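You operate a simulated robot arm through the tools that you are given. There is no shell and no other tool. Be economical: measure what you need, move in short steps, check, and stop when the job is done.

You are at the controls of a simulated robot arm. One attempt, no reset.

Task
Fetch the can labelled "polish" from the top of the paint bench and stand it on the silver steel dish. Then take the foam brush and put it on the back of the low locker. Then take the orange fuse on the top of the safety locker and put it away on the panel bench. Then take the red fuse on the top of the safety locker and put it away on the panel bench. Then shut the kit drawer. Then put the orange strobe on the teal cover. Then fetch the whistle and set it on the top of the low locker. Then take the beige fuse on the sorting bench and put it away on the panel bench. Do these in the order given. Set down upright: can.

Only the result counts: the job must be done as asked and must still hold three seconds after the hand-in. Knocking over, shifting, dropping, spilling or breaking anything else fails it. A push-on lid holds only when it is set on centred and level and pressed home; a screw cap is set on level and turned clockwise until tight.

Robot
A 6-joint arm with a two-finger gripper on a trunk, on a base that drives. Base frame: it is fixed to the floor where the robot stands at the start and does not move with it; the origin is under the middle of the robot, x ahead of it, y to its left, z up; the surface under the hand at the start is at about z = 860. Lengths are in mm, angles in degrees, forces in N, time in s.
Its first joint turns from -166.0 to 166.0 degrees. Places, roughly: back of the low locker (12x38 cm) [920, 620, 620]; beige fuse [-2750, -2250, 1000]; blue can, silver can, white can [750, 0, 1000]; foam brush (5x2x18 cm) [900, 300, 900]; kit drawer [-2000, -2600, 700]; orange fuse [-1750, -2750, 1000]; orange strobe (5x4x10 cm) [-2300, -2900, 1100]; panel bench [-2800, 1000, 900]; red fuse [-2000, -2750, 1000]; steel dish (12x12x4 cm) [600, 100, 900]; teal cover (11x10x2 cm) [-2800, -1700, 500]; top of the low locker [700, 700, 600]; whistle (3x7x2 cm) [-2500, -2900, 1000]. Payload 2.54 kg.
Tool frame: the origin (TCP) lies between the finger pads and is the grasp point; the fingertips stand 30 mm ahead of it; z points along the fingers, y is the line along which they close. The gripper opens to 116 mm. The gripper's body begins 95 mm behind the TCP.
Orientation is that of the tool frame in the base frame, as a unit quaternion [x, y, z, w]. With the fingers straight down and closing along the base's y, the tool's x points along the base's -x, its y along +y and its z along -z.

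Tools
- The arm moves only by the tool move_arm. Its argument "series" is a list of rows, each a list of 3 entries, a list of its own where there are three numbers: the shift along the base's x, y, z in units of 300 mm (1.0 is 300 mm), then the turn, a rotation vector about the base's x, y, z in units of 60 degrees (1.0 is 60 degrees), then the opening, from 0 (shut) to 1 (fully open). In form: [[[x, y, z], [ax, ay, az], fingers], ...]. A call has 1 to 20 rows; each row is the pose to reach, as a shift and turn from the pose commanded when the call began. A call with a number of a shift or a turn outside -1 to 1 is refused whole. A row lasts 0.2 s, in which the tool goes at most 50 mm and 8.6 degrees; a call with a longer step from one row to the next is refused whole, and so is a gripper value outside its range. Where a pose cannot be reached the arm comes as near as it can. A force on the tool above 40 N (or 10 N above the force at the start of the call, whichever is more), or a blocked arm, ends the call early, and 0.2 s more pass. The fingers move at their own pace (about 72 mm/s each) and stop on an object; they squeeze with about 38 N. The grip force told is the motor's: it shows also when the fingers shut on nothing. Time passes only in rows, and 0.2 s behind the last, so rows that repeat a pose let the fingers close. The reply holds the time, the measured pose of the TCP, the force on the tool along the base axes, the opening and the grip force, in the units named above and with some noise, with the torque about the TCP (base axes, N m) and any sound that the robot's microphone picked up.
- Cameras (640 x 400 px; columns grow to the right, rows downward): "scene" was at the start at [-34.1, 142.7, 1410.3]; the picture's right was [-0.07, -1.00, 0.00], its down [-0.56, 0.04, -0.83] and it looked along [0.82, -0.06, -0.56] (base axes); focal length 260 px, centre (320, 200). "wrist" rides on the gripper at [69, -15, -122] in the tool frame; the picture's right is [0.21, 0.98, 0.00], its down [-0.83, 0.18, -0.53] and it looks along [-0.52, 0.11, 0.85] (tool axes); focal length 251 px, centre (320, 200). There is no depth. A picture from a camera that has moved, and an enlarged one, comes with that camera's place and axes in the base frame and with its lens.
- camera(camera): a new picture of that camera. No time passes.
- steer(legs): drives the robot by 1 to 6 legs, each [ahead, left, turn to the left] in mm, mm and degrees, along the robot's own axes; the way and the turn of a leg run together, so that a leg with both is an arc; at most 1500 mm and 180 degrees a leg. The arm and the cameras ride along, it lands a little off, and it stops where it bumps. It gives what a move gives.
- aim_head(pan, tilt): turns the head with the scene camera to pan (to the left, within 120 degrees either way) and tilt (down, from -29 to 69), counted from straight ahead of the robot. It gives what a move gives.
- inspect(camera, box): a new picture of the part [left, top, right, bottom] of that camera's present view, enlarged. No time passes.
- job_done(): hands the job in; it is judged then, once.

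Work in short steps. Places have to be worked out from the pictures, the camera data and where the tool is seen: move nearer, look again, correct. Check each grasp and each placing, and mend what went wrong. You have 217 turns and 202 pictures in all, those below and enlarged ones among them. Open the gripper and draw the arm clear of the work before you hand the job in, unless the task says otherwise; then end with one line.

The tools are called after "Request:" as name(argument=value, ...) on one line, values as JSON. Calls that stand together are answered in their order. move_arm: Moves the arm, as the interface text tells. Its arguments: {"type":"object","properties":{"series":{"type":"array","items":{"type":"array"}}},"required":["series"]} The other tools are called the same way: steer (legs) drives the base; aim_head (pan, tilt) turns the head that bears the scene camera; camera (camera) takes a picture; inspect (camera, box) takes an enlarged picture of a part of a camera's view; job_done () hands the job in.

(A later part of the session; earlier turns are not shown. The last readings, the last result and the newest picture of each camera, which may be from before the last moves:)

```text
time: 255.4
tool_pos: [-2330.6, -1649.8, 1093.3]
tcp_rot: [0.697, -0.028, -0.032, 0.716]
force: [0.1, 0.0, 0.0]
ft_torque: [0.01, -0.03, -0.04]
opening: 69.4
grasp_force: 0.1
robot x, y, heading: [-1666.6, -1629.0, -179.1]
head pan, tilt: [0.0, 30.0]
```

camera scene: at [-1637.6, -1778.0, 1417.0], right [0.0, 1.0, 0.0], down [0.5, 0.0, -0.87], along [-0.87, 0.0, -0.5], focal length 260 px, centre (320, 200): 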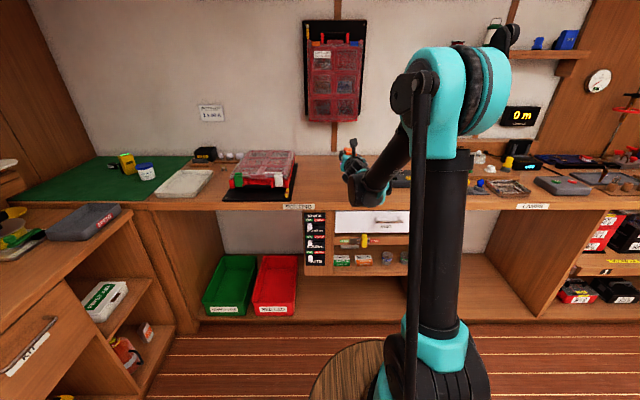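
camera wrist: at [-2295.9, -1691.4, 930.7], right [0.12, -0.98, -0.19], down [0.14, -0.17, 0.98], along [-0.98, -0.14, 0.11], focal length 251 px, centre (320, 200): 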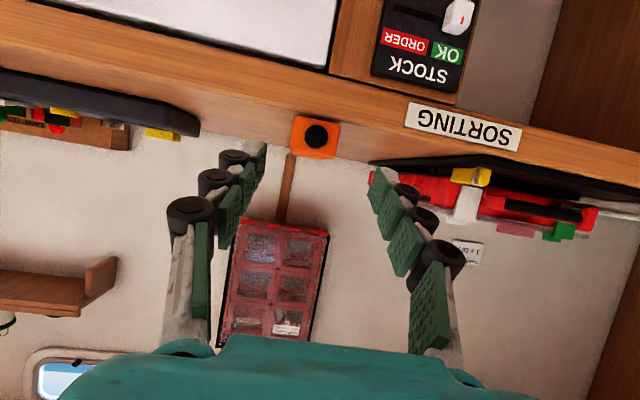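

Request:
move_arm(series=[[[0, 0, 0], [0, 0, -0.125], 0.6], [[0, 0, 0], [0, 0, -0.25], 0.6], [[0, 0, 0], [0, 0, -0.375], 0.6], [[0, 0, 0], [0, 0, -0.5], 0.6], [[0, 0, 0], [0, 0, -0.625], 0.6], [[0, 0, 0], [0, 0, -0.75], 0.6], [[0, 0, 0], [0, 0, -0.833], 0.6]])

Request:
move_arm(series=[[[0, 0, 0], [-0.096, -0.08, 0], 0.6], [[0, 0, 0], [-0.192, -0.16, 0], 0.6], [[0, 0, 0], [-0.288, -0.24, 0], 0.6], [[0, 0, 0], [-0.384, -0.32, 0], 0.6], [[0, 0, 0], [-0.48, -0.4, 0], 0.6], [[0, 0, 0], [-0.576, -0.48, 0], 0.6], [[0, 0, 0], [-0.672, -0.56, 0], 0.6], [[0, 0, 0], [-0.766, -0.64, 0], 0.6]])

Request:
move_arm(series=[[[0, 0, 0], [-0.096, -0.08, 0], 0.6], [[0, 0, 0], [-0.192, -0.16, 0], 0.6], [[0, 0, 0], [-0.288, -0.24, 0], 0.6], [[0, 0, 0], [-0.384, -0.32, 0], 0.6]])

Request:
camera(camera="wrist")

Request:
camera(camera="scene")

```text
time: 257.0
tool_pos: [-2329.7, -1650.0, 1092.5]
tcp_rot: [0.62, -0.321, -0.332, 0.634]
force: [0.1, -0.1, 0.7]
ft_torque: [-0.02, -0.01, 0.06]
opening: 69.4
grasp_force: 0.1
robot x, y, heading: [-1670.4, -1630.0, -179.3]
head pan, tilt: [0.0, 30.0]
```

```text
time: 258.8
tool_pos: [-2330.2, -1649.5, 1091.6]
tcp_rot: [0.4, -0.607, 0.035, 0.686]
force: [1.2, -0.3, -0.2]
ft_torque: [0.01, -0.01, 0.01]
opening: 69.7
grasp_force: 0.0
robot x, y, heading: [-1670.9, -1628.2, -179.3]
head pan, tilt: [0.0, 30.0]
```

```text
time: 259.8
tool_pos: [-2331.4, -1648.5, 1092.1]
tcp_rot: [-0.244, 0.694, -0.22, -0.641]
force: [-0.5, -0.2, 0.8]
ft_torque: [0.03, 0.0, 0.01]
opening: 69.6
grasp_force: 0.0
robot x, y, heading: [-1669.9, -1626.1, -179.0]
head pan, tilt: [0.0, 30.0]
```

```text
63 pictures are left
camera wrist: at [-2230.8, -1589.8, 1170.1], right [-0.62, 0.75, 0.22], down [0.35, 0.52, -0.78], along [-0.7, -0.4, -0.59], focal length 251 px, centre (320, 200)
```

wrist: 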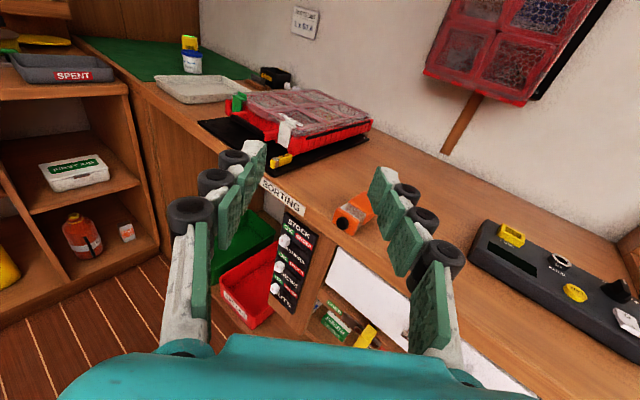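

```text
62 pictures are left
camera scene: at [-1640.6, -1781.1, 1417.0], right [-0.01, 1.0, 0.0], down [0.5, 0.01, -0.87], along [-0.87, -0.01, -0.5], focal length 260 px, centre (320, 200)
```

scene: 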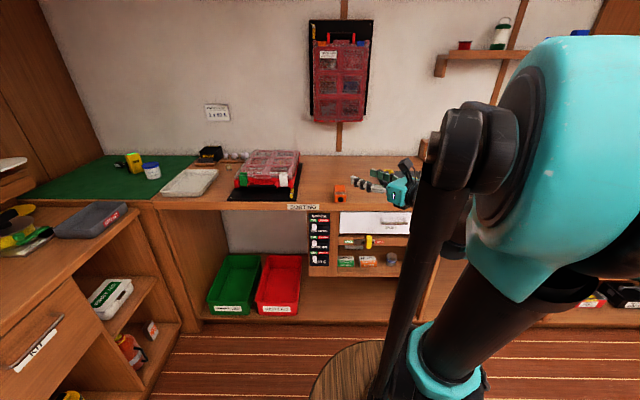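

The flip works: tool pointing diagonally with the camera on top. I'll back off and test whether this pose reaches down to z≈490 in free space.

Request:
steer(legs=[[-350, 0, 0]])

Request:
move_arm(series=[[[-0.1, -0.05, -0.1], [0, 0, 0], 0.6], [[-0.2, -0.1, -0.2], [0, 0, 0], 0.6], [[-0.3, -0.15, -0.3], [0, 0, 0], 0.6], [[-0.4, -0.18, -0.4], [0, 0, 0], 0.6], [[-0.5, -0.18, -0.5], [0, 0, 0], 0.6], [[-0.6, -0.18, -0.6], [0, 0, 0], 0.6], [[-0.64, -0.18, -0.74], [0, 0, 0], 0.6], [[-0.64, -0.18, -0.88], [0, 0, 0], 0.6], [[-0.64, -0.18, -1.0], [0, 0, 0], 0.6]])

Request:
move_arm(series=[[[0, 0, -0.12], [0, 0, 0], 0.6], [[0, 0, -0.26], [0, 0, 0], 0.6], [[0, 0, -0.4], [0, 0, 0], 0.6], [[0, 0, -0.54], [0, 0, 0], 0.6], [[0, 0, -0.68], [0, 0, 0], 0.6], [[0, 0, -0.82], [0, 0, 0], 0.6], [[0, 0, -0.95], [0, 0, 0], 0.6]])

Request:
camera(camera="wrist")

```text
time: 262.1
tool_pos: [-1982.2, -1643.5, 1092.2]
tcp_rot: [-0.245, 0.694, -0.219, -0.641]
force: [0.0, -0.3, -0.2]
ft_torque: [-0.01, 0.01, 0.04]
opening: 69.4
grasp_force: 0.1
robot x, y, heading: [-1320.5, -1625.7, -179.2]
head pan, tilt: [0.0, 30.0]
```

```text
time: 264.1
tool_pos: [-2226.8, -1692.8, 849.9]
tcp_rot: [-0.244, 0.695, -0.218, -0.641]
force: [0.2, 0.0, 1.3]
ft_torque: [0.05, -0.04, -0.05]
opening: 69.7
grasp_force: 0.0
out of reach, approached as far as the arm can: row 7, 8, 9
robot x, y, heading: [-1322.8, -1628.7, -179.3]
head pan, tilt: [0.0, 30.0]
```

```text
time: 265.7
tool_pos: [-2352.7, -1674.3, 590.0]
tcp_rot: [-0.243, 0.694, -0.218, -0.641]
force: [-0.2, 0.4, -0.2]
ft_torque: [0.0, 0.03, -0.01]
opening: 69.6
grasp_force: 0.1
out of reach, approached as far as the arm can: row 1, 2, 3, 4, 5, 6, 7
robot x, y, heading: [-1323.5, -1625.0, -179.4]
head pan, tilt: [0.0, 30.0]
```

```text
61 pictures are left
camera wrist: at [-2252.3, -1615.0, 667.7], right [-0.62, 0.75, 0.22], down [0.35, 0.52, -0.78], along [-0.7, -0.4, -0.59], focal length 251 px, centre (320, 200)
```

wrist: 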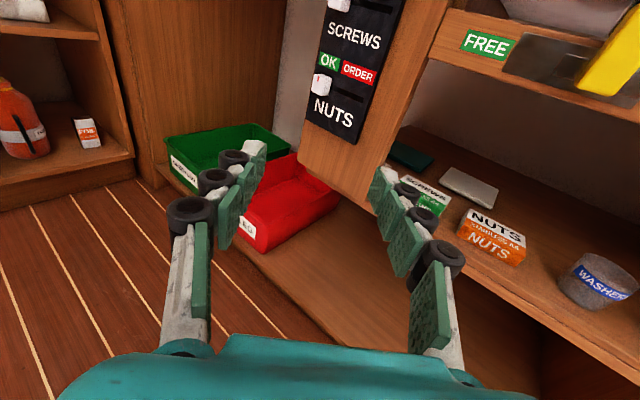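

It reaches z=590 with the TCP about 1030 mm out (low heights need a larger radius), so low reach is workable. This view shows the teal cover behind the SCREWS box, so I'll zoom in for measurement.

Request:
inspect(camera="wrist", box=[370, 100, 570, 260])

```text
2.50 times, centred on (470, 180) of wrist
camera zoom: at [-2252.3, -1615.0, 667.7], right [-0.62, 0.75, 0.22], down [0.35, 0.52, -0.78], along [-0.7, -0.4, -0.59], focal length 629 px, centre (-55, 250)
```

zoom: 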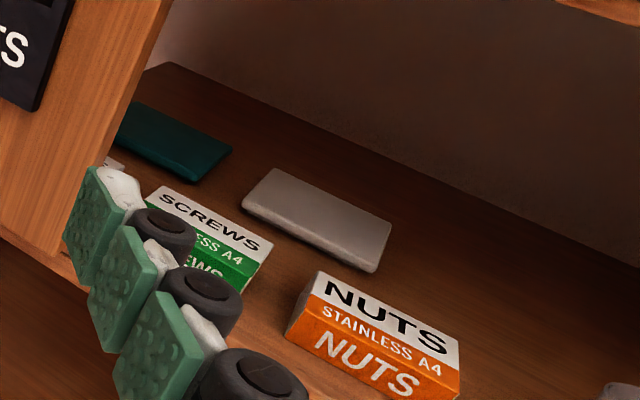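

Measured: teal cover spans about x -2770…-2878, y -1701…-1801, top z≈447; SCREWS box top ≈460; post edge at y≈-1731. I'll approach at a yaw of about 28°. First I regrip the strobe: raise, straighten the yaw, and drive to the bench.

Request:
move_arm(series=[[[0.02, 0, 0.1], [0, 0, 0], 0.6], [[0.04, 0, 0.22], [0, 0, 0], 0.6], [[0.08, 0, 0.36], [0, 0, -0.1], 0.6], [[0.12, 0, 0.5], [0, 0, -0.2], 0.6], [[0.18, 0, 0.64], [0, 0, -0.32], 0.6], [[0.24, 0, 0.78], [0, 0, -0.44], 0.6], [[0.3, 0, 0.9], [0, 0, -0.56], 0.6], [[0.35, 0, 1.0], [0, 0, -0.667], 0.6], [[0.35, 0, 1.0], [0, 0, -0.667], 0.6]])

Request:
move_arm(series=[[[0, -0.06, 0.1], [0, 0, 0], 0.6], [[0, -0.1, 0.22], [0, 0, 0], 0.6], [[0, -0.13, 0.33], [0, 0, 0], 0.6]])

```text
time: 267.7
tool_pos: [-2261.0, -1656.7, 892.4]
tcp_rot: [0.034, -0.704, 0.029, 0.709]
force: [0.2, 0.0, 0.5]
ft_torque: [0.02, 0.0, -0.03]
opening: 69.6
grasp_force: 0.0
out of reach, approached as far as the arm can: row 3, 4, 5, 6, 7, 8
robot x, y, heading: [-1322.9, -1626.9, -179.4]
head pan, tilt: [0.0, 30.0]
```

```text
time: 268.5
tool_pos: [-2248.6, -1711.9, 983.4]
tcp_rot: [0.008, 0.736, 0.014, -0.677]
force: [-0.4, 0.1, 0.9]
ft_torque: [-0.03, -0.02, -0.02]
opening: 69.5
grasp_force: 0.1
out of reach, approached as far as the arm can: row 1
robot x, y, heading: [-1323.1, -1622.6, -179.4]
head pan, tilt: [0.0, 30.0]
```

Tool straight, φ≈5°, camera on top. Driving forward 270 mm and looking.

Request:
steer(legs=[[270, 0, -0.5]])

Request:
camera(camera="wrist")

```text
time: 270.4
tool_pos: [-2525.8, -1708.5, 982.2]
tcp_rot: [0.011, 0.735, 0.017, -0.677]
force: [0.2, 0.0, 0.0]
ft_torque: [0.0, -0.01, 0.02]
opening: 69.6
grasp_force: 0.1
robot x, y, heading: [-1597.3, -1630.0, -179.7]
head pan, tilt: [0.0, 30.0]
```

```text
59 pictures are left
camera wrist: at [-2411.1, -1729.8, 1061.3], right [0.02, 0.97, 0.22], down [0.61, 0.17, -0.78], along [-0.8, 0.15, -0.59], focal length 251 px, centre (320, 200)
```

wrist: 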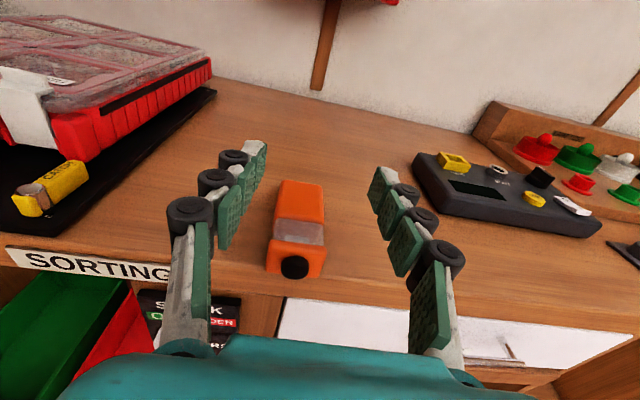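

Strobe axis at y≈-1711, near face x≈-2537. I'll lower behind it, advance and grip the end.

Request:
move_arm(series=[[[0.06, -0.008, -0.05], [0, 0, 0], 0.6], [[0.103, -0.008, -0.15], [0, 0, 0], 0.6], [[0.103, -0.008, -0.25], [0, 0, 0], 0.6], [[0.103, -0.008, -0.264], [0, 0, 0], 0.6], [[0.05, -0.008, -0.264], [0, 0, 0], 0.6], [[-0.01, -0.008, -0.264], [0, 0, 0], 0.6], [[-0.01, -0.008, -0.264], [0, 0, 0], 0.6]])

Request:
camera(camera="wrist")

```text
time: 272.0
tool_pos: [-2529.8, -1710.9, 903.4]
tcp_rot: [0.011, 0.735, 0.017, -0.677]
force: [0.8, -0.3, 0.1]
ft_torque: [-0.03, -0.02, -0.01]
opening: 69.8
grasp_force: 0.0
robot x, y, heading: [-1600.0, -1630.1, -179.8]
head pan, tilt: [0.0, 30.0]
```

```text
58 pictures are left
camera wrist: at [-2414.3, -1731.5, 982.1], right [0.02, 0.97, 0.22], down [0.61, 0.17, -0.78], along [-0.8, 0.15, -0.59], focal length 251 px, centre (320, 200)
```

wrist: 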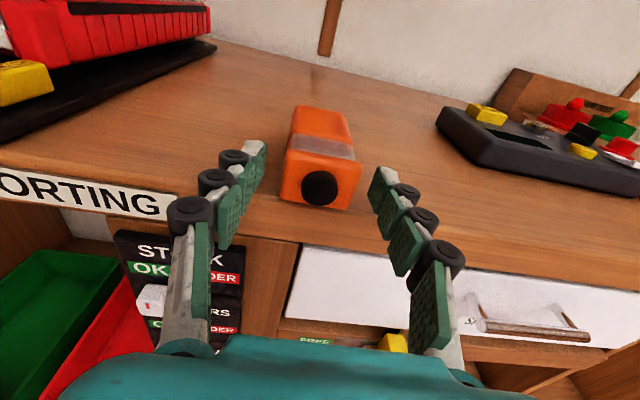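

Good overlap with the strobe's near end. I'll close and lift.

Request:
move_arm(series=[[[0, 0, 0], [0, 0, 0], 0.45], [[0, 0, 0], [0, 0, 0], 0.3], [[0, 0, 0], [0, 0, 0], 0.25], [[0, 0, 0], [0, 0, 0], 0.25], [[0, 0, 0.06], [0, 0, 0], 0.25], [[0, 0, 0.18], [0, 0, 0], 0.25], [[0, 0, 0.3], [0, 0, 0], 0.25]])

Request:
camera(camera="wrist")

```text
time: 273.6
tool_pos: [-2529.2, -1713.6, 994.6]
tcp_rot: [0.01, 0.735, 0.016, -0.677]
force: [-0.1, -0.2, -1.1]
ft_torque: [0.02, -0.03, -0.05]
opening: 44.3
grasp_force: 38.0
robot x, y, heading: [-1601.5, -1629.2, -179.7]
head pan, tilt: [0.0, 30.0]
```

```text
57 pictures are left
camera wrist: at [-2414.0, -1733.6, 1072.6], right [0.02, 0.97, 0.22], down [0.61, 0.17, -0.78], along [-0.8, 0.15, -0.59], focal length 251 px, centre (320, 200)
```

wrist: 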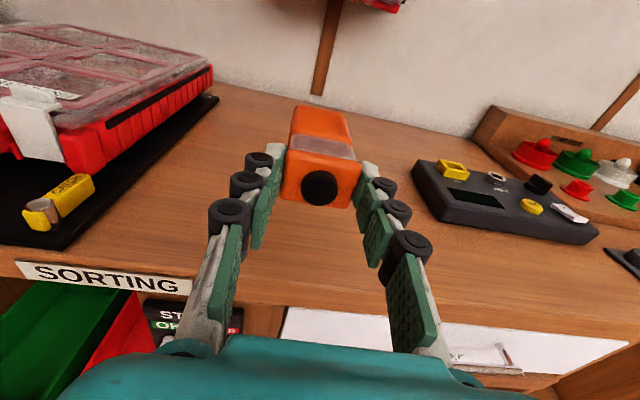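

Held. I'll back off, then set the diagonal yaw and lower the arm in free space.

Request:
steer(legs=[[-340, 0, -0.3]])

Request:
move_arm(series=[[[-0.05, 0, -0.05], [0, 0, 0.06], 0.25], [[-0.1, 0, -0.12], [0, 0, 0.12], 0.25], [[-0.15, 0, -0.2], [0, 0, 0.18], 0.25], [[-0.2, 0, -0.3], [0, 0, 0.24], 0.25], [[-0.25, 0, -0.4], [0, 0, 0.3], 0.25], [[-0.3, 0, -0.5], [0, 0, 0.36], 0.25], [[-0.35, 0, -0.6], [0, 0, 0.42], 0.25], [[-0.4, 0, -0.72], [0, 0, 0.467], 0.25], [[-0.44, 0, -0.84], [0, 0, 0.467], 0.25], [[-0.47, 0, -0.95], [0, 0, 0.467], 0.25]])

```text
time: 275.9
tool_pos: [-2183.2, -1707.6, 994.8]
tcp_rot: [0.012, 0.735, 0.017, -0.677]
force: [-0.5, -0.2, -1.4]
ft_torque: [-0.02, -0.08, 0.01]
opening: 44.4
grasp_force: 38.0
robot x, y, heading: [-1253.7, -1627.6, -180.1]
head pan, tilt: [0.0, 30.0]
```

```text
time: 278.1
tool_pos: [-2299.7, -1825.4, 704.2]
tcp_rot: [-0.104, 0.715, -0.086, -0.686]
force: [0.0, 0.2, -0.6]
ft_torque: [0.01, -0.11, 0.02]
opening: 44.6
grasp_force: 38.3
out of reach, approached as far as the arm can: row 4, 5, 6, 7, 8, 9, 10
robot x, y, heading: [-1254.1, -1624.4, -179.9]
head pan, tilt: [0.0, 30.0]
```

Request:
move_arm(series=[[[0, 0.08, 0], [0, 0, 0.05], 0.25], [[0, 0.16, 0], [0, 0, 0.1], 0.25], [[0, 0.24, 0], [0, 0, 0.15], 0.25], [[0, 0.32, 0], [0, 0, 0.2], 0.25], [[0, 0.36, 0], [0, 0, 0.25], 0.25], [[0, 0.36, 0], [0, 0, 0.25], 0.25]])

Request:
move_arm(series=[[[-0.04, 0, -0.1], [0, 0, 0], 0.25], [[-0.08, 0, -0.22], [0, 0, 0], 0.25], [[-0.12, 0, -0.34], [0, 0, 0], 0.25], [[-0.16, 0, -0.46], [0, 0, 0], 0.25], [[-0.2, 0, -0.6], [0, 0, 0], 0.25], [[-0.2, 0, -0.7], [0, 0, 0], 0.25]])

Request:
camera(camera="wrist")

Request:
camera(camera="scene")

```text
time: 279.5
tool_pos: [-2300.9, -1712.1, 710.0]
tcp_rot: [-0.196, 0.696, -0.176, -0.668]
force: [0.3, -0.1, -2.2]
ft_torque: [0.06, -0.07, -0.01]
opening: 44.4
grasp_force: 38.5
out of reach, approached as far as the arm can: row 1, 2, 3, 4
robot x, y, heading: [-1254.9, -1627.4, -179.8]
head pan, tilt: [0.0, 30.0]
```

```text
time: 280.9
tool_pos: [-2337.0, -1711.9, 601.5]
tcp_rot: [-0.195, 0.696, -0.172, -0.669]
force: [-0.4, -0.1, -1.4]
ft_torque: [0.01, -0.04, -0.01]
opening: 44.2
grasp_force: 38.1
out of reach, approached as far as the arm can: row 4, 5, 6
robot x, y, heading: [-1253.5, -1626.7, -179.8]
head pan, tilt: [0.0, 30.0]
```

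```text
56 pictures are left
camera wrist: at [-2226.3, -1666.0, 675.1], right [-0.5, 0.83, 0.23], down [0.39, 0.46, -0.8], along [-0.77, -0.31, -0.56], focal length 251 px, centre (320, 200)
```

wrist: 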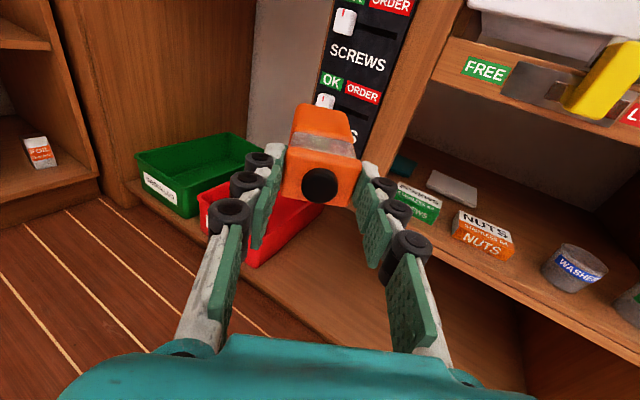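

```text
55 pictures are left
camera scene: at [-1225.4, -1778.2, 1417.0], right [0.0, 1.0, 0.0], down [0.5, 0.0, -0.87], along [-0.87, 0.0, -0.5], focal length 260 px, centre (320, 200)
```

scene: 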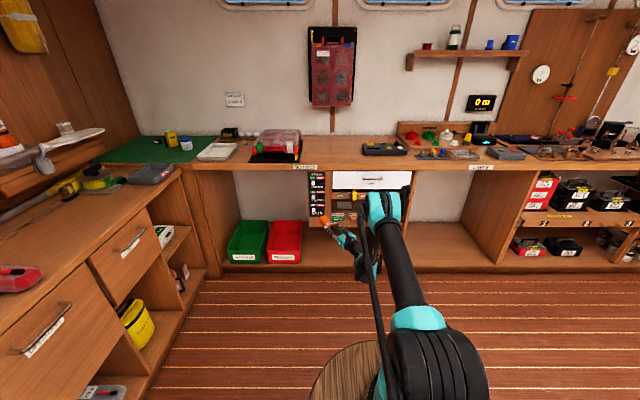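

The lowest flat-tool height here is about z=600, so the wrist centre itself seems bottomed out near that. I'll test with the tool pitched down about 28° to see how low the TCP gets.

Request:
move_arm(series=[[[0, 0, -0.06], [0.052, -0.09, 0], 0.25], [[0, 0, -0.12], [0.104, -0.18, 0], 0.25], [[0, 0, -0.18], [0.156, -0.27, 0], 0.25], [[0, 0, -0.26], [0.208, -0.36, 0], 0.25], [[0, 0, -0.34], [0.208, -0.36, 0], 0.25], [[0, 0, -0.42], [0.208, -0.36, 0], 0.25]])

```text
time: 282.3
tool_pos: [-2330.2, -1712.3, 505.3]
tcp_rot: [-0.232, 0.823, -0.132, -0.501]
force: [0.7, -0.1, -2.3]
ft_torque: [0.03, -0.05, 0.0]
opening: 44.1
grasp_force: 38.4
out of reach, approached as far as the arm can: row 5, 6
robot x, y, heading: [-1251.9, -1628.0, -179.9]
head pan, tilt: [0.0, 30.0]
```

Wrist-centre height bottoms at about 605, so I need about 30° pitch with the camera underneath and the strobe gripped so that it stays level. That means one more regrip on the bench. Raising and straightening first.

Request:
move_arm(series=[[[0, 0, 0.08], [-0.052, 0.09, 0], 0.25], [[0, 0, 0.18], [-0.104, 0.18, 0], 0.25], [[0, 0, 0.28], [-0.156, 0.27, 0], 0.25], [[0.02, 0, 0.4], [-0.208, 0.36, 0], 0.25], [[0.05, 0, 0.53], [-0.208, 0.36, 0], 0.25], [[0.08, 0, 0.66], [-0.208, 0.36, 0], 0.25], [[0.12, 0, 0.79], [-0.208, 0.36, 0], 0.25], [[0.16, 0, 0.9], [-0.208, 0.36, 0], 0.25], [[0.2, 0, 1.0], [-0.208, 0.36, 0], 0.25]])

Request:
move_arm(series=[[[0.02, 0, 0.1], [0, 0, -0.08], 0.25], [[0.04, 0, 0.22], [0, 0, -0.16], 0.25], [[0.08, 0, 0.34], [0, 0, -0.24], 0.25], [[0.12, 0, 0.46], [0, 0, -0.32], 0.25], [[0.16, 0, 0.58], [0, 0, -0.4], 0.25], [[0.2, 0, 0.66], [0, 0, -0.5], 0.25]])

```text
time: 284.3
tool_pos: [-2272.3, -1712.2, 806.5]
tcp_rot: [-0.196, 0.696, -0.174, -0.669]
force: [0.5, 0.4, -1.9]
ft_torque: [0.03, -0.06, 0.0]
opening: 44.5
grasp_force: 38.1
robot x, y, heading: [-1252.1, -1628.9, -180.0]
head pan, tilt: [0.0, 30.0]
```

```text
time: 285.7
tool_pos: [-2224.3, -1690.8, 980.5]
tcp_rot: [-0.057, 0.72, -0.041, -0.69]
force: [0.0, -0.7, -2.0]
ft_torque: [0.03, -0.09, 0.01]
opening: 44.4
grasp_force: 37.8
out of reach, approached as far as the arm can: row 5, 6
robot x, y, heading: [-1251.9, -1624.6, -179.9]
head pan, tilt: [0.0, 30.0]
```

Request:
steer(legs=[[312, 0, 0]])

Request:
move_arm(series=[[[0, 0, -0.12], [0, 0, 0], 0.25], [[0, 0, -0.22], [0, 0, 0], 0.25], [[0, 0, -0.25], [0, 0, 0], 0.25], [[0, 0, -0.26], [0, 0, 0], 0.25]])

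Request:
camera(camera="wrist")

```text
time: 287.8
tool_pos: [-2538.8, -1693.7, 979.9]
tcp_rot: [-0.058, 0.72, -0.041, -0.691]
force: [0.5, 1.0, -1.1]
ft_torque: [0.03, -0.07, 0.02]
opening: 44.5
grasp_force: 38.0
robot x, y, heading: [-1566.2, -1627.3, -179.9]
head pan, tilt: [0.0, 30.0]
```

```text
time: 288.8
tool_pos: [-2539.2, -1692.5, 901.7]
tcp_rot: [-0.058, 0.719, -0.042, -0.692]
force: [-2.2, -0.4, 13.1]
ft_torque: [-0.27, 0.49, -0.02]
opening: 44.2
grasp_force: 37.9
robot x, y, heading: [-1568.3, -1628.5, -179.7]
head pan, tilt: [0.0, 30.0]
```

```text
54 pictures are left
camera wrist: at [-2419.6, -1692.6, 975.2], right [-0.14, 0.96, 0.23], down [0.53, 0.27, -0.8], along [-0.83, 0.01, -0.55], focal length 251 px, centre (320, 200)
```

wrist: 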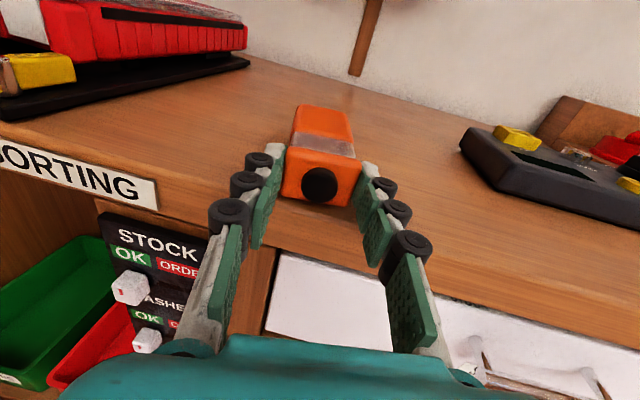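

Contact. I'll release, retreat up and back, then reverse the wrist flip.

Request:
move_arm(series=[[[0, 0, 0], [0, 0, 0], 0.35], [[0, 0, 0], [0, 0, 0], 0.5], [[0, 0, 0], [0, 0, 0], 0.6], [[0.08, 0.01, 0.005], [0, 0, 0], 0.6], [[0.18, 0.02, 0.02], [0, 0, 0], 0.6], [[0.28, 0.03, 0.1], [0, 0, 0], 0.6], [[0.35, 0.04, 0.22], [0, 0, 0], 0.6], [[0.4, 0.05, 0.36], [0, 0, 0], 0.6], [[0.45, 0.06, 0.5], [0, 0, 0], 0.6], [[0.45, 0.06, 0.63], [0, 0, 0], 0.6]])

Request:
camera(camera="wrist")

Request:
move_arm(series=[[[0, 0, 0], [0, 0, 0.12], 0.6], [[0, 0, 0], [0, 0, 0.24], 0.6], [[0, 0, 0], [0, 0, 0.36], 0.6], [[0, 0, 0], [0, 0, 0.48], 0.6], [[0, 0, 0], [0, 0, 0.6], 0.6], [[0, 0, 0], [0, 0, 0.7], 0.6]])

Request:
move_arm(series=[[[0, 0, 0], [0.08, 0.096, 0], 0.6], [[0, 0, 0], [0.16, 0.192, 0], 0.6], [[0, 0, 0], [0.24, 0.288, 0], 0.6], [[0, 0, 0], [0.32, 0.384, 0], 0.6], [[0, 0, 0], [0.4, 0.48, 0], 0.6], [[0, 0, 0], [0.48, 0.576, 0], 0.6], [[0, 0, 0], [0.56, 0.672, 0], 0.6], [[0, 0, 0], [0.64, 0.768, 0], 0.6]])

Request:
move_arm(series=[[[0, 0, 0], [0.08, 0.096, 0], 0.6], [[0, 0, 0], [0.16, 0.192, 0], 0.6], [[0, 0, 0], [0.24, 0.288, 0], 0.6], [[0, 0, 0], [0.32, 0.384, 0], 0.6]])

Request:
move_arm(series=[[[0, 0, 0], [0, 0, 0.12], 0.6], [[0, 0, 0], [0, 0, 0.24], 0.6], [[0, 0, 0], [0, 0, 0.36], 0.6], [[0, 0, 0], [0, 0, 0.48], 0.6], [[0, 0, 0], [0, 0, 0.6], 0.6], [[0, 0, 0], [0, 0, 0.667], 0.6]])

```text
time: 291.0
tool_pos: [-2406.4, -1675.7, 1093.9]
tcp_rot: [-0.058, 0.72, -0.041, -0.69]
force: [0.2, 0.1, 0.0]
ft_torque: [0.01, 0.03, -0.01]
opening: 69.8
grasp_force: 0.0
robot x, y, heading: [-1565.7, -1625.3, -179.9]
head pan, tilt: [0.0, 30.0]
```

```text
53 pictures are left
camera wrist: at [-2286.0, -1675.6, 1166.8], right [-0.15, 0.96, 0.23], down [0.54, 0.28, -0.8], along [-0.83, 0.01, -0.56], focal length 251 px, centre (320, 200)
```

wrist: 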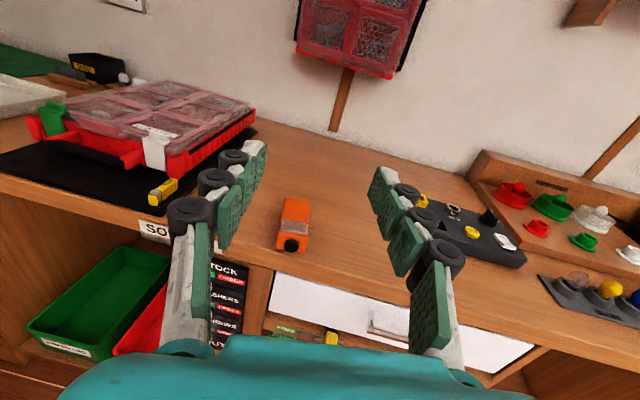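

```text
time: 292.4
tool_pos: [-2404.0, -1673.8, 1092.0]
tcp_rot: [-0.313, 0.65, -0.287, -0.63]
force: [-0.1, -0.8, 0.1]
ft_torque: [0.03, -0.02, 0.01]
opening: 69.3
grasp_force: 0.0
out of reach, approached as far as the arm can: row 1, 2
robot x, y, heading: [-1567.6, -1629.2, -179.8]
head pan, tilt: [0.0, 30.0]
```

```text
time: 294.2
tool_pos: [-2404.6, -1673.9, 1090.6]
tcp_rot: [0.582, -0.413, -0.082, 0.696]
force: [0.4, 0.8, 0.1]
ft_torque: [0.03, 0.02, -0.01]
opening: 69.5
grasp_force: 0.0
robot x, y, heading: [-1567.9, -1630.5, -179.8]
head pan, tilt: [0.0, 30.0]
```

```text
time: 295.2
tool_pos: [-2404.7, -1674.0, 1090.6]
tcp_rot: [0.661, -0.248, -0.262, 0.658]
force: [0.1, 0.3, 0.1]
ft_torque: [-0.03, 0.01, 0.03]
opening: 69.2
grasp_force: 0.0
robot x, y, heading: [-1565.4, -1626.7, -179.9]
head pan, tilt: [0.0, 30.0]
```

```text
time: 296.6
tool_pos: [-2403.8, -1674.6, 1090.9]
tcp_rot: [0.706, -0.007, -0.02, 0.708]
force: [0.0, 0.1, 1.1]
ft_torque: [0.02, -0.04, -0.01]
opening: 69.6
grasp_force: 0.0
robot x, y, heading: [-1567.3, -1626.7, -179.8]
head pan, tilt: [0.0, 30.0]
```

Now back to vertical, then pitch forward to about 36° below horizontal with the camera underneath.

Request:
move_arm(series=[[[0, 0, 0], [0.125, 0, 0], 0.6], [[0, 0, 0], [0.25, 0, 0], 0.6], [[0, 0, 0], [0.375, 0, 0], 0.6], [[0, 0, 0], [0.5, 0, 0], 0.6], [[0, 0, 0], [0.625, 0, 0], 0.6], [[0, 0, 0], [0.75, 0, 0], 0.6], [[0, 0, 0], [0.875, 0, 0], 0.6], [[0, 0, 0], [1, 0, 0], 0.6]])

Request:
move_arm(series=[[[0, 0, 0], [0.125, 0, 0], 0.6], [[0, 0, 0], [0.25, 0, 0], 0.6], [[0, 0, 0], [0.375, 0, 0], 0.6], [[0, 0, 0], [0.5, 0, 0], 0.6]])

Request:
move_arm(series=[[[0, 0, 0], [0, 0.12, 0], 0.6], [[0, 0, 0], [0, 0.24, 0], 0.6], [[0, 0, 0], [0, 0.36, 0], 0.6], [[0, 0, 0], [0, 0.48, 0], 0.6], [[0, 0, 0], [0, 0.6, 0], 0.6], [[0, 0, 0], [0, 0.72, 0], 0.6], [[0, 0, 0], [0, 0.84, 0], 0.6], [[0, 0, 0], [0, 0.9, 0], 0.6]])

Request:
move_arm(series=[[[0.02, -0.02, -0.1], [0, 0, 0.07], 0.6], [[0.02, -0.04, -0.2], [0, 0, 0.14], 0.6], [[0, -0.05, -0.34], [0, 0, 0.14], 0.6], [[0, -0.05, -0.48], [0, 0, 0.14], 0.6], [[0, -0.05, -0.58], [0, 0, 0.14], 0.6], [[0, -0.05, -0.58], [0, 0, 0.14], 0.6]])

Request:
camera(camera="wrist")

```text
time: 298.4
tool_pos: [-2404.2, -1673.9, 1090.6]
tcp_rot: [0.966, 0.004, -0.023, 0.259]
force: [0.4, 0.9, -0.2]
ft_torque: [0.0, 0.01, 0.04]
opening: 69.7
grasp_force: 0.0
robot x, y, heading: [-1565.5, -1627.9, -179.8]
head pan, tilt: [0.0, 30.0]
```

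```text
time: 299.4
tool_pos: [-2404.8, -1673.9, 1090.6]
tcp_rot: [1.0, 0.01, -0.02, 0.001]
force: [-0.1, -0.8, -1.0]
ft_torque: [-0.01, 0.02, -0.03]
opening: 69.5
grasp_force: 0.1
robot x, y, heading: [-1565.7, -1629.2, -179.7]
head pan, tilt: [0.0, 30.0]
```

```text
time: 301.2
tool_pos: [-2404.6, -1676.0, 1090.9]
tcp_rot: [0.881, 0.01, -0.472, -0.004]
force: [0.9, 0.2, 0.4]
ft_torque: [0.0, -0.04, -0.05]
opening: 69.9
grasp_force: 0.1
robot x, y, heading: [-1568.9, -1632.0, -179.8]
head pan, tilt: [0.0, 30.0]
```

```text
time: 302.6
tool_pos: [-2403.0, -1690.1, 916.4]
tcp_rot: [0.878, 0.075, -0.471, 0.032]
force: [0.1, 0.6, -0.2]
ft_torque: [-0.01, -0.02, -0.01]
opening: 69.3
grasp_force: 0.0
robot x, y, heading: [-1568.9, -1631.2, -179.8]
head pan, tilt: [0.0, 30.0]
```

```text
52 pictures are left
camera wrist: at [-2268.0, -1653.3, 925.9], right [0.27, -0.94, -0.19], down [0.02, -0.2, 0.98], along [-0.96, -0.27, -0.04], focal length 251 px, centre (320, 200)
```

wrist: 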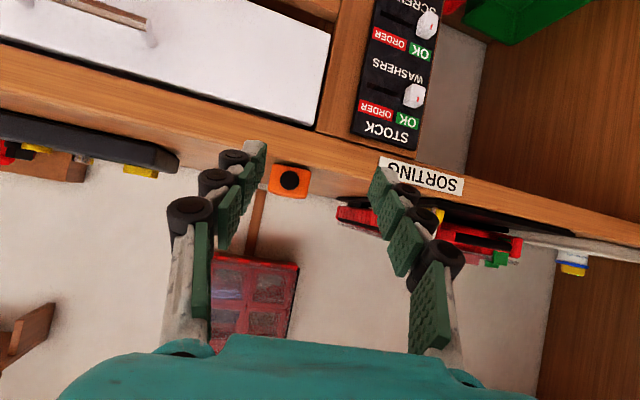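

The strobe's near face is at (-2546,-1693), z≈900. The tool is at φ≈34°, yaw 9°. Advancing to grip its end.

Request:
move_arm(series=[[[-0.12, -0.005, -0.01], [0, 0, 0], 0.6], [[-0.24, -0.01, -0.02], [0, 0, 0], 0.6], [[-0.34, -0.012, -0.022], [0, 0, 0], 0.6], [[-0.4, -0.012, -0.022], [0, 0, 0], 0.6], [[-0.452, -0.012, -0.022], [0, 0, 0], 0.6], [[-0.452, -0.012, -0.022], [0, 0, 0], 0.6]])

Request:
camera(camera="wrist")

```text
time: 304.0
tool_pos: [-2540.5, -1693.0, 911.3]
tcp_rot: [0.879, 0.074, -0.471, 0.032]
force: [-0.5, 0.4, 0.0]
ft_torque: [0.01, 0.02, -0.02]
opening: 69.7
grasp_force: 0.1
robot x, y, heading: [-1570.8, -1626.3, -179.9]
head pan, tilt: [0.0, 30.0]
```

```text
51 pictures are left
camera wrist: at [-2405.2, -1655.5, 921.0], right [0.27, -0.94, -0.19], down [0.02, -0.2, 0.98], along [-0.96, -0.27, -0.04], focal length 251 px, centre (320, 200)
```

wrist: 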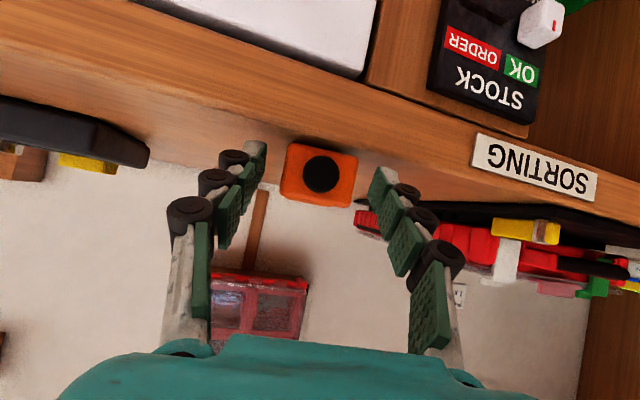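

Request:
move_arm(series=[[[0, 0, 0], [0, 0, 0], 0.45], [[0, 0, 0], [0, 0, 0], 0.3], [[0, 0, 0], [0, 0, 0], 0.25], [[0, 0, 0], [0, 0, 0], 0.25], [[0, 0, 0.06], [0, 0, 0], 0.25], [[0, 0, 0.18], [0, 0, 0], 0.25], [[0, 0, 0.26], [0, 0, 0], 0.25]])

Request:
steer(legs=[[-360, 0, 0]])

Request:
move_arm(series=[[[-0.08, -0.02, -0.08], [0, 0, 0.05], 0.25], [[-0.16, -0.04, -0.18], [0, 0, 0.1], 0.25], [[-0.24, -0.06, -0.28], [0, 0, 0.15], 0.25], [[-0.3, -0.06, -0.4], [0, 0, 0.19], 0.25], [[-0.36, -0.06, -0.52], [0, 0, 0.19], 0.25], [[-0.4, -0.06, -0.65], [0, 0, 0.19], 0.25], [[-0.44, -0.06, -0.78], [0, 0, 0.19], 0.25], [[-0.46, -0.06, -0.9], [0, 0, 0.19], 0.25], [[-0.46, -0.06, -1.0], [0, 0, 0.19], 0.25]])

Request:
move_arm(series=[[[0, 0, -0.12], [0, 0, 0], 0.25], [[0, 0, -0.25], [0, 0, 0], 0.25], [[0, 0, -0.38], [0, 0, 0], 0.25], [[0, 0, -0.5], [0, 0, 0], 0.25], [[0, 0, -0.64], [0, 0, 0], 0.25]])

Request:
camera(camera="wrist")

```text
time: 305.6
tool_pos: [-2541.9, -1692.6, 988.0]
tcp_rot: [0.879, 0.075, -0.47, 0.032]
force: [0.2, 0.7, -1.6]
ft_torque: [0.01, -0.08, -0.01]
opening: 45.0
grasp_force: 38.3
robot x, y, heading: [-1567.9, -1628.1, -179.8]
head pan, tilt: [0.0, 30.0]
```

```text
time: 307.9
tool_pos: [-2185.1, -1693.0, 988.1]
tcp_rot: [0.879, 0.076, -0.47, 0.032]
force: [0.0, 0.4, -0.8]
ft_torque: [0.01, -0.08, 0.02]
opening: 44.9
grasp_force: 38.3
robot x, y, heading: [-1214.2, -1625.1, -179.5]
head pan, tilt: [0.0, 30.0]
```

```text
time: 309.9
tool_pos: [-2323.5, -1713.5, 688.2]
tcp_rot: [0.867, 0.162, -0.465, 0.078]
force: [-0.7, 0.0, -0.5]
ft_torque: [0.03, -0.11, 0.0]
opening: 44.6
grasp_force: 37.7
robot x, y, heading: [-1211.3, -1627.7, -179.5]
head pan, tilt: [0.0, 30.0]
```

```text
time: 311.1
tool_pos: [-2323.3, -1712.9, 496.3]
tcp_rot: [0.867, 0.163, -0.465, 0.079]
force: [0.0, 0.6, -1.2]
ft_torque: [0.02, -0.07, 0.0]
opening: 44.9
grasp_force: 38.3
robot x, y, heading: [-1211.3, -1627.5, -179.8]
head pan, tilt: [0.0, 30.0]
```

```text
50 pictures are left
camera wrist: at [-2198.8, -1650.2, 506.6], right [0.46, -0.87, -0.19], down [0.05, -0.19, 0.98], along [-0.89, -0.46, -0.04], focal length 251 px, centre (320, 200)
```

wrist: 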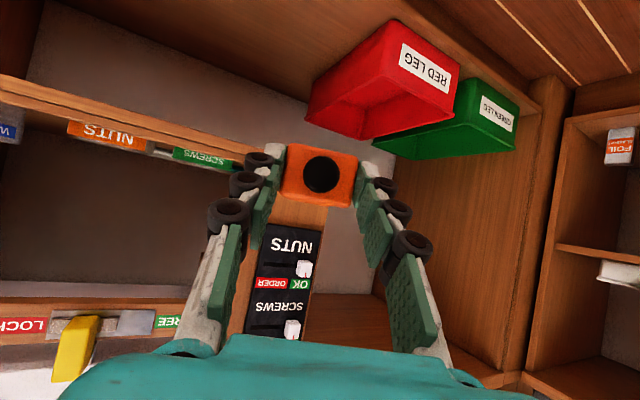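

The low pose works (z=496 without hitting any limit). I'll zoom in on the shelf from this level view to measure heights.

Request:
inspect(camera="wrist", box=[60, 90, 330, 260])

```text
2.35 times, centred on (195, 175) of wrist
camera zoom: at [-2198.8, -1650.2, 506.6], right [0.46, -0.87, -0.19], down [0.05, -0.19, 0.98], along [-0.89, -0.46, -0.04], focal length 592 px, centre (614, 259)
```

zoom: 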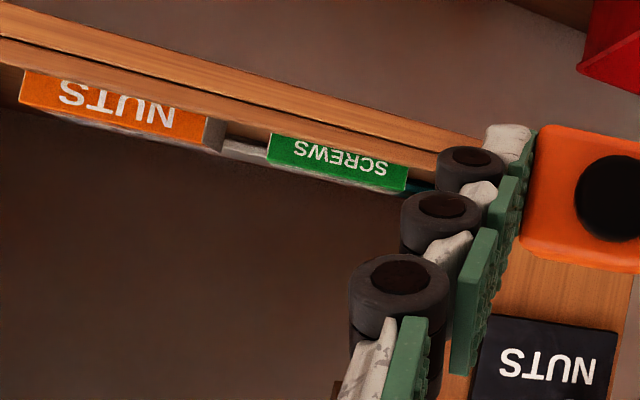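

Shelf ≈440, box tops ≈470, cover top ≈454, rail front x≈-2561 with its bottom ≈654. I'll enter along the tool direction. First I raise a little and shift the base sideways so the tool line passes the post.

Request:
move_arm(series=[[[0, 0, 0.03], [0, 0, 0], 0.25], [[0, 0, 0.06], [0, 0, 0], 0.25], [[0, 0, 0.06], [0, 0, 0], 0.25]])

Request:
steer(legs=[[110, -100, 0]])

Request:
camera(camera="wrist")

Request:
camera(camera="scene")

```text
time: 311.9
tool_pos: [-2325.5, -1713.2, 514.2]
tcp_rot: [0.867, 0.162, -0.465, 0.079]
force: [-0.6, 0.1, -2.1]
ft_torque: [0.05, -0.05, -0.01]
opening: 44.8
grasp_force: 37.9
robot x, y, heading: [-1212.3, -1629.1, -179.5]
head pan, tilt: [0.0, 30.0]
```

```text
time: 313.2
tool_pos: [-2436.4, -1614.4, 513.8]
tcp_rot: [0.867, 0.162, -0.465, 0.079]
force: [0.4, -0.2, -0.3]
ft_torque: [0.03, -0.06, 0.01]
opening: 45.2
grasp_force: 37.8
robot x, y, heading: [-1324.4, -1526.9, -179.7]
head pan, tilt: [0.0, 30.0]
```

```text
48 pictures are left
camera wrist: at [-2311.3, -1550.1, 523.3], right [0.46, -0.87, -0.19], down [0.06, -0.19, 0.98], along [-0.89, -0.46, -0.04], focal length 251 px, centre (320, 200)
```

wrist: 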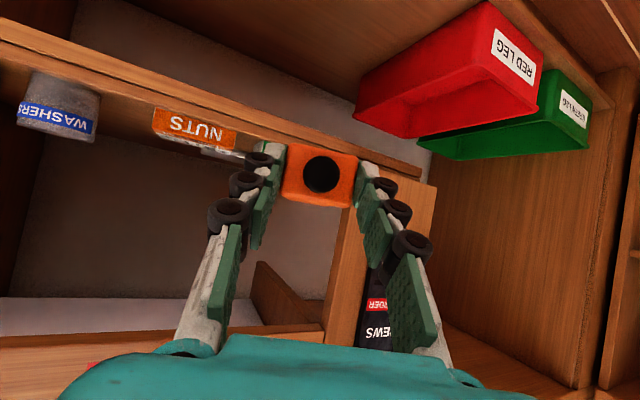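

```text
47 pictures are left
camera scene: at [-1295.3, -1678.6, 1417.0], right [-0.01, 1.0, 0.0], down [0.5, 0.0, -0.87], along [-0.87, 0.0, -0.5], focal length 260 px, centre (320, 200)
```

scene: 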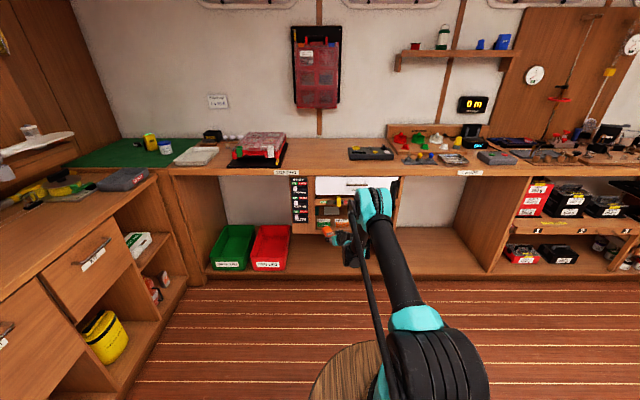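

The tool axis is at yaw 20°, φ 34°. The post edge is at y≈-1724, so I'll shift the line slightly and advance diagonally part-way, then check.

Request:
steer(legs=[[120, 34, 0]])

Request:
camera(camera="wrist")

Request:
inspect(camera="scene", box=[270, 160, 420, 290])

```text
time: 314.5
tool_pos: [-2556.8, -1650.9, 513.1]
tcp_rot: [0.867, 0.161, -0.465, 0.078]
force: [-0.4, -0.3, -0.8]
ft_torque: [0.03, -0.05, 0.0]
opening: 44.9
grasp_force: 38.0
robot x, y, heading: [-1442.1, -1561.2, -179.4]
head pan, tilt: [0.0, 30.0]
```

```text
46 pictures are left
camera wrist: at [-2431.2, -1587.4, 523.4], right [0.46, -0.87, -0.19], down [0.06, -0.19, 0.98], along [-0.89, -0.46, -0.04], focal length 251 px, centre (320, 200)
```

wrist: 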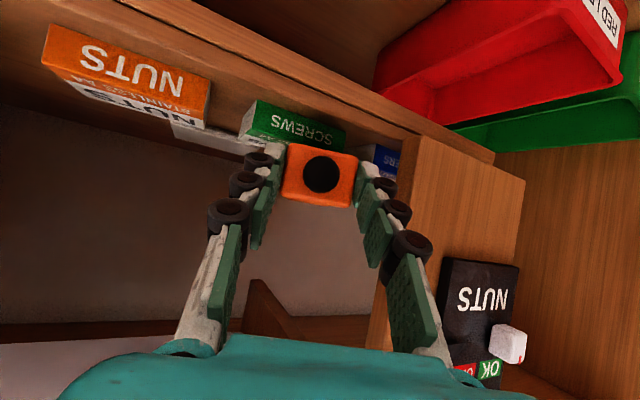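

```text
3.08 times, centred on (345, 225) of scene
camera zoom: at [-1415.0, -1714.1, 1417.0], right [-0.01, 1.0, 0.0], down [0.5, 0.0, -0.87], along [-0.87, -0.01, -0.5], focal length 801 px, centre (243, 123)
```

zoom: 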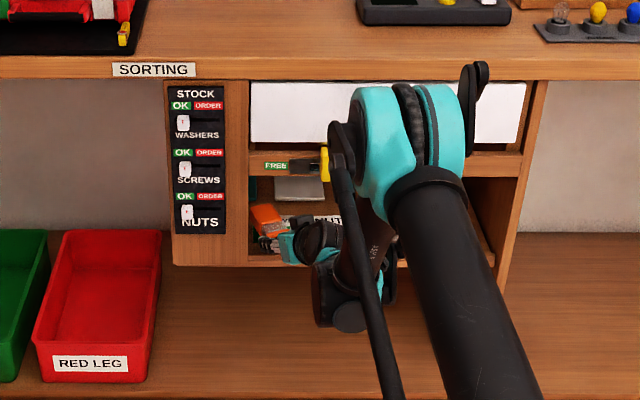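

The corner geometry with the rail is tight at 34° pitch. Since the arm wasn't at a limit here, I'll flatten the tool by about 14° in place, which lowers the wrist relative to the rail.

Request:
move_arm(series=[[[0, 0, 0], [-0.027, 0.073, 0], 0.25], [[0, 0, 0], [-0.054, 0.146, 0], 0.25], [[0, 0, 0], [-0.081, 0.219, 0], 0.25], [[0, 0, 0], [-0.081, 0.219, 0], 0.25]])

```text
time: 315.5
tool_pos: [-2547.2, -1650.7, 534.5]
tcp_rot: [0.804, 0.151, -0.567, 0.096]
force: [0.1, -0.6, -1.8]
ft_torque: [0.04, -0.11, -0.05]
opening: 44.9
grasp_force: 37.7
out of reach, approached as far as the arm can: row 2, 3, 4
robot x, y, heading: [-1440.7, -1562.6, -179.7]
head pan, tilt: [0.0, 30.0]
```

Request:
move_arm(series=[[[-0.05, -0.018, -0.03], [0, 0, 0], 0.25], [[-0.1, -0.036, -0.06], [0, 0, 0], 0.25], [[-0.14, -0.05, -0.1], [0, 0, 0], 0.25], [[-0.14, -0.05, -0.13], [0, 0, 0], 0.25]])

```text
time: 316.5
tool_pos: [-2570.9, -1661.9, 544.3]
tcp_rot: [0.804, 0.15, -0.567, 0.096]
force: [0.1, 0.0, -1.8]
ft_torque: [0.03, -0.07, 0.0]
opening: 44.8
grasp_force: 38.3
out of reach, approached as far as the arm can: row 1, 2, 3, 4
robot x, y, heading: [-1439.2, -1562.6, -179.6]
head pan, tilt: [0.0, 30.0]
```

The wrist height is bottomed at about 610, so 31–34° pitch is required. I'll restore the pitch and take a sharp look at the cover edge and rail from the scene camera.

Request:
move_arm(series=[[[0.03, 0.01, 0.0], [0.027, -0.073, 0], 0.25], [[0.06, 0.03, -0.03], [0.054, -0.146, 0], 0.25], [[0.08, 0.04, -0.07], [0.081, -0.219, 0], 0.25], [[0.08, 0.04, -0.1], [0.081, -0.219, 0], 0.25], [[0.08, 0.04, -0.1], [0.081, -0.219, 0], 0.25]])

Request:
inspect(camera="scene", box=[300, 170, 360, 210])

```text
time: 317.7
tool_pos: [-2543.7, -1649.7, 516.6]
tcp_rot: [0.867, 0.162, -0.465, 0.079]
force: [0.2, 0.1, -0.6]
ft_torque: [0.0, -0.08, 0.01]
opening: 44.8
grasp_force: 38.1
robot x, y, heading: [-1445.7, -1567.0, -179.6]
head pan, tilt: [0.0, 30.0]
```

```text
10.00 times, centred on (330, 190) of scene
camera zoom: at [-1415.0, -1714.1, 1417.0], right [-0.01, 1.0, 0.0], down [0.5, 0.0, -0.87], along [-0.87, -0.01, -0.5], focal length 2604 px, centre (220, 300)
```

zoom: 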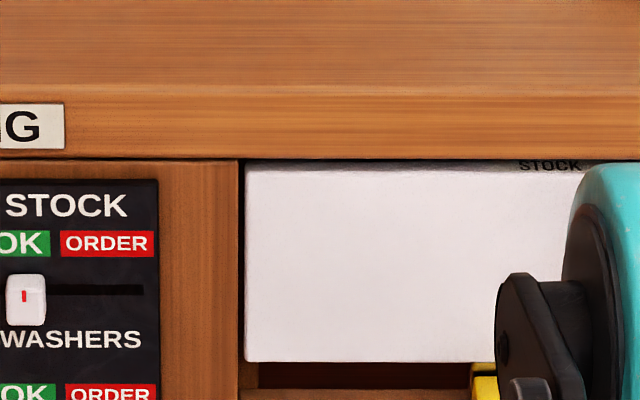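

Request:
inspect(camera="scene", box=[305, 205, 365, 245])

```text
10.00 times, centred on (335, 225) of scene
camera zoom: at [-1415.0, -1714.1, 1417.0], right [-0.01, 1.0, 0.0], down [0.5, 0.0, -0.87], along [-0.87, -0.01, -0.5], focal length 2604 px, centre (170, -50)
```

zoom: 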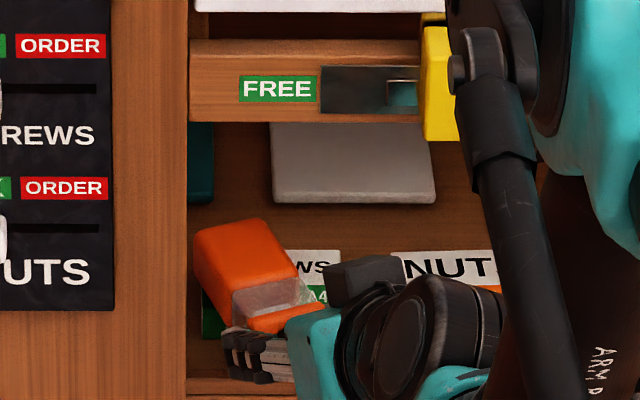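

Clear view: the strobe projects just where expected. The cover's near edge is at x≈-2776 with its top ≈455; the rail bottom is ≈654. With φ≈31° the wrist just passes under the rail. I'll set φ 31°, z≈506, and advance in two diagonal legs.

Request:
move_arm(series=[[[0, 0, -0.02], [-0.017, 0.047, 0], 0.25], [[0, 0, -0.035], [-0.017, 0.047, 0], 0.25], [[0, 0, -0.035], [-0.017, 0.047, 0], 0.25]])

Request:
steer(legs=[[80, 20, 0]])

Request:
inspect(camera="scene", box=[295, 205, 385, 265])

Request:
camera(camera="wrist")

```text
time: 318.5
tool_pos: [-2544.8, -1650.5, 506.8]
tcp_rot: [0.854, 0.16, -0.488, 0.083]
force: [-0.4, -0.3, -0.7]
ft_torque: [0.04, -0.08, 0.03]
opening: 45.1
grasp_force: 38.0
robot x, y, heading: [-1442.9, -1569.2, -179.6]
head pan, tilt: [0.0, 30.0]
```

```text
time: 319.6
tool_pos: [-2624.3, -1668.7, 505.9]
tcp_rot: [0.855, 0.16, -0.487, 0.082]
force: [-0.4, 0.2, -1.3]
ft_torque: [0.02, -0.08, 0.01]
opening: 45.0
grasp_force: 37.8
robot x, y, heading: [-1522.2, -1583.9, -179.6]
head pan, tilt: [0.0, 30.0]
```

```text
6.67 times, centred on (340, 235) of scene
camera zoom: at [-1494.1, -1734.4, 1417.0], right [-0.01, 1.0, 0.0], down [0.5, 0.0, -0.87], along [-0.87, 0.0, -0.5], focal length 1736 px, centre (187, -33)
```

zoom: 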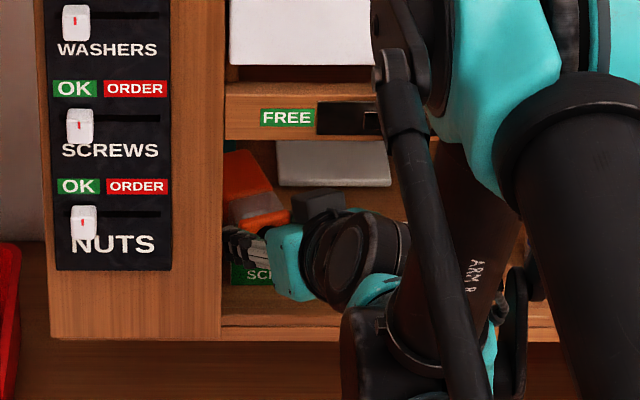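

```text
41 pictures are left
camera wrist: at [-2498.5, -1605.0, 508.8], right [0.45, -0.87, -0.2], down [0.1, -0.17, 0.98], along [-0.89, -0.46, 0.01], focal length 251 px, centre (320, 200)
```

wrist: 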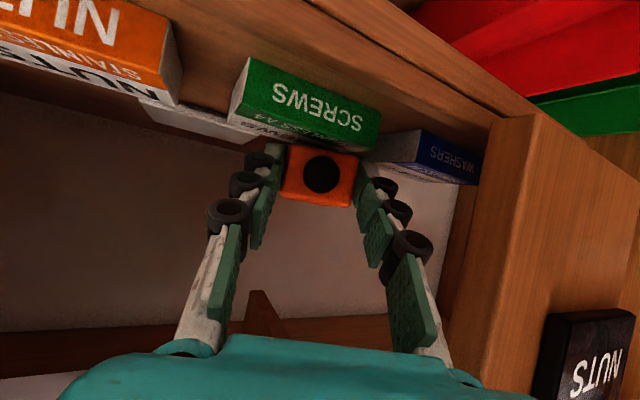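

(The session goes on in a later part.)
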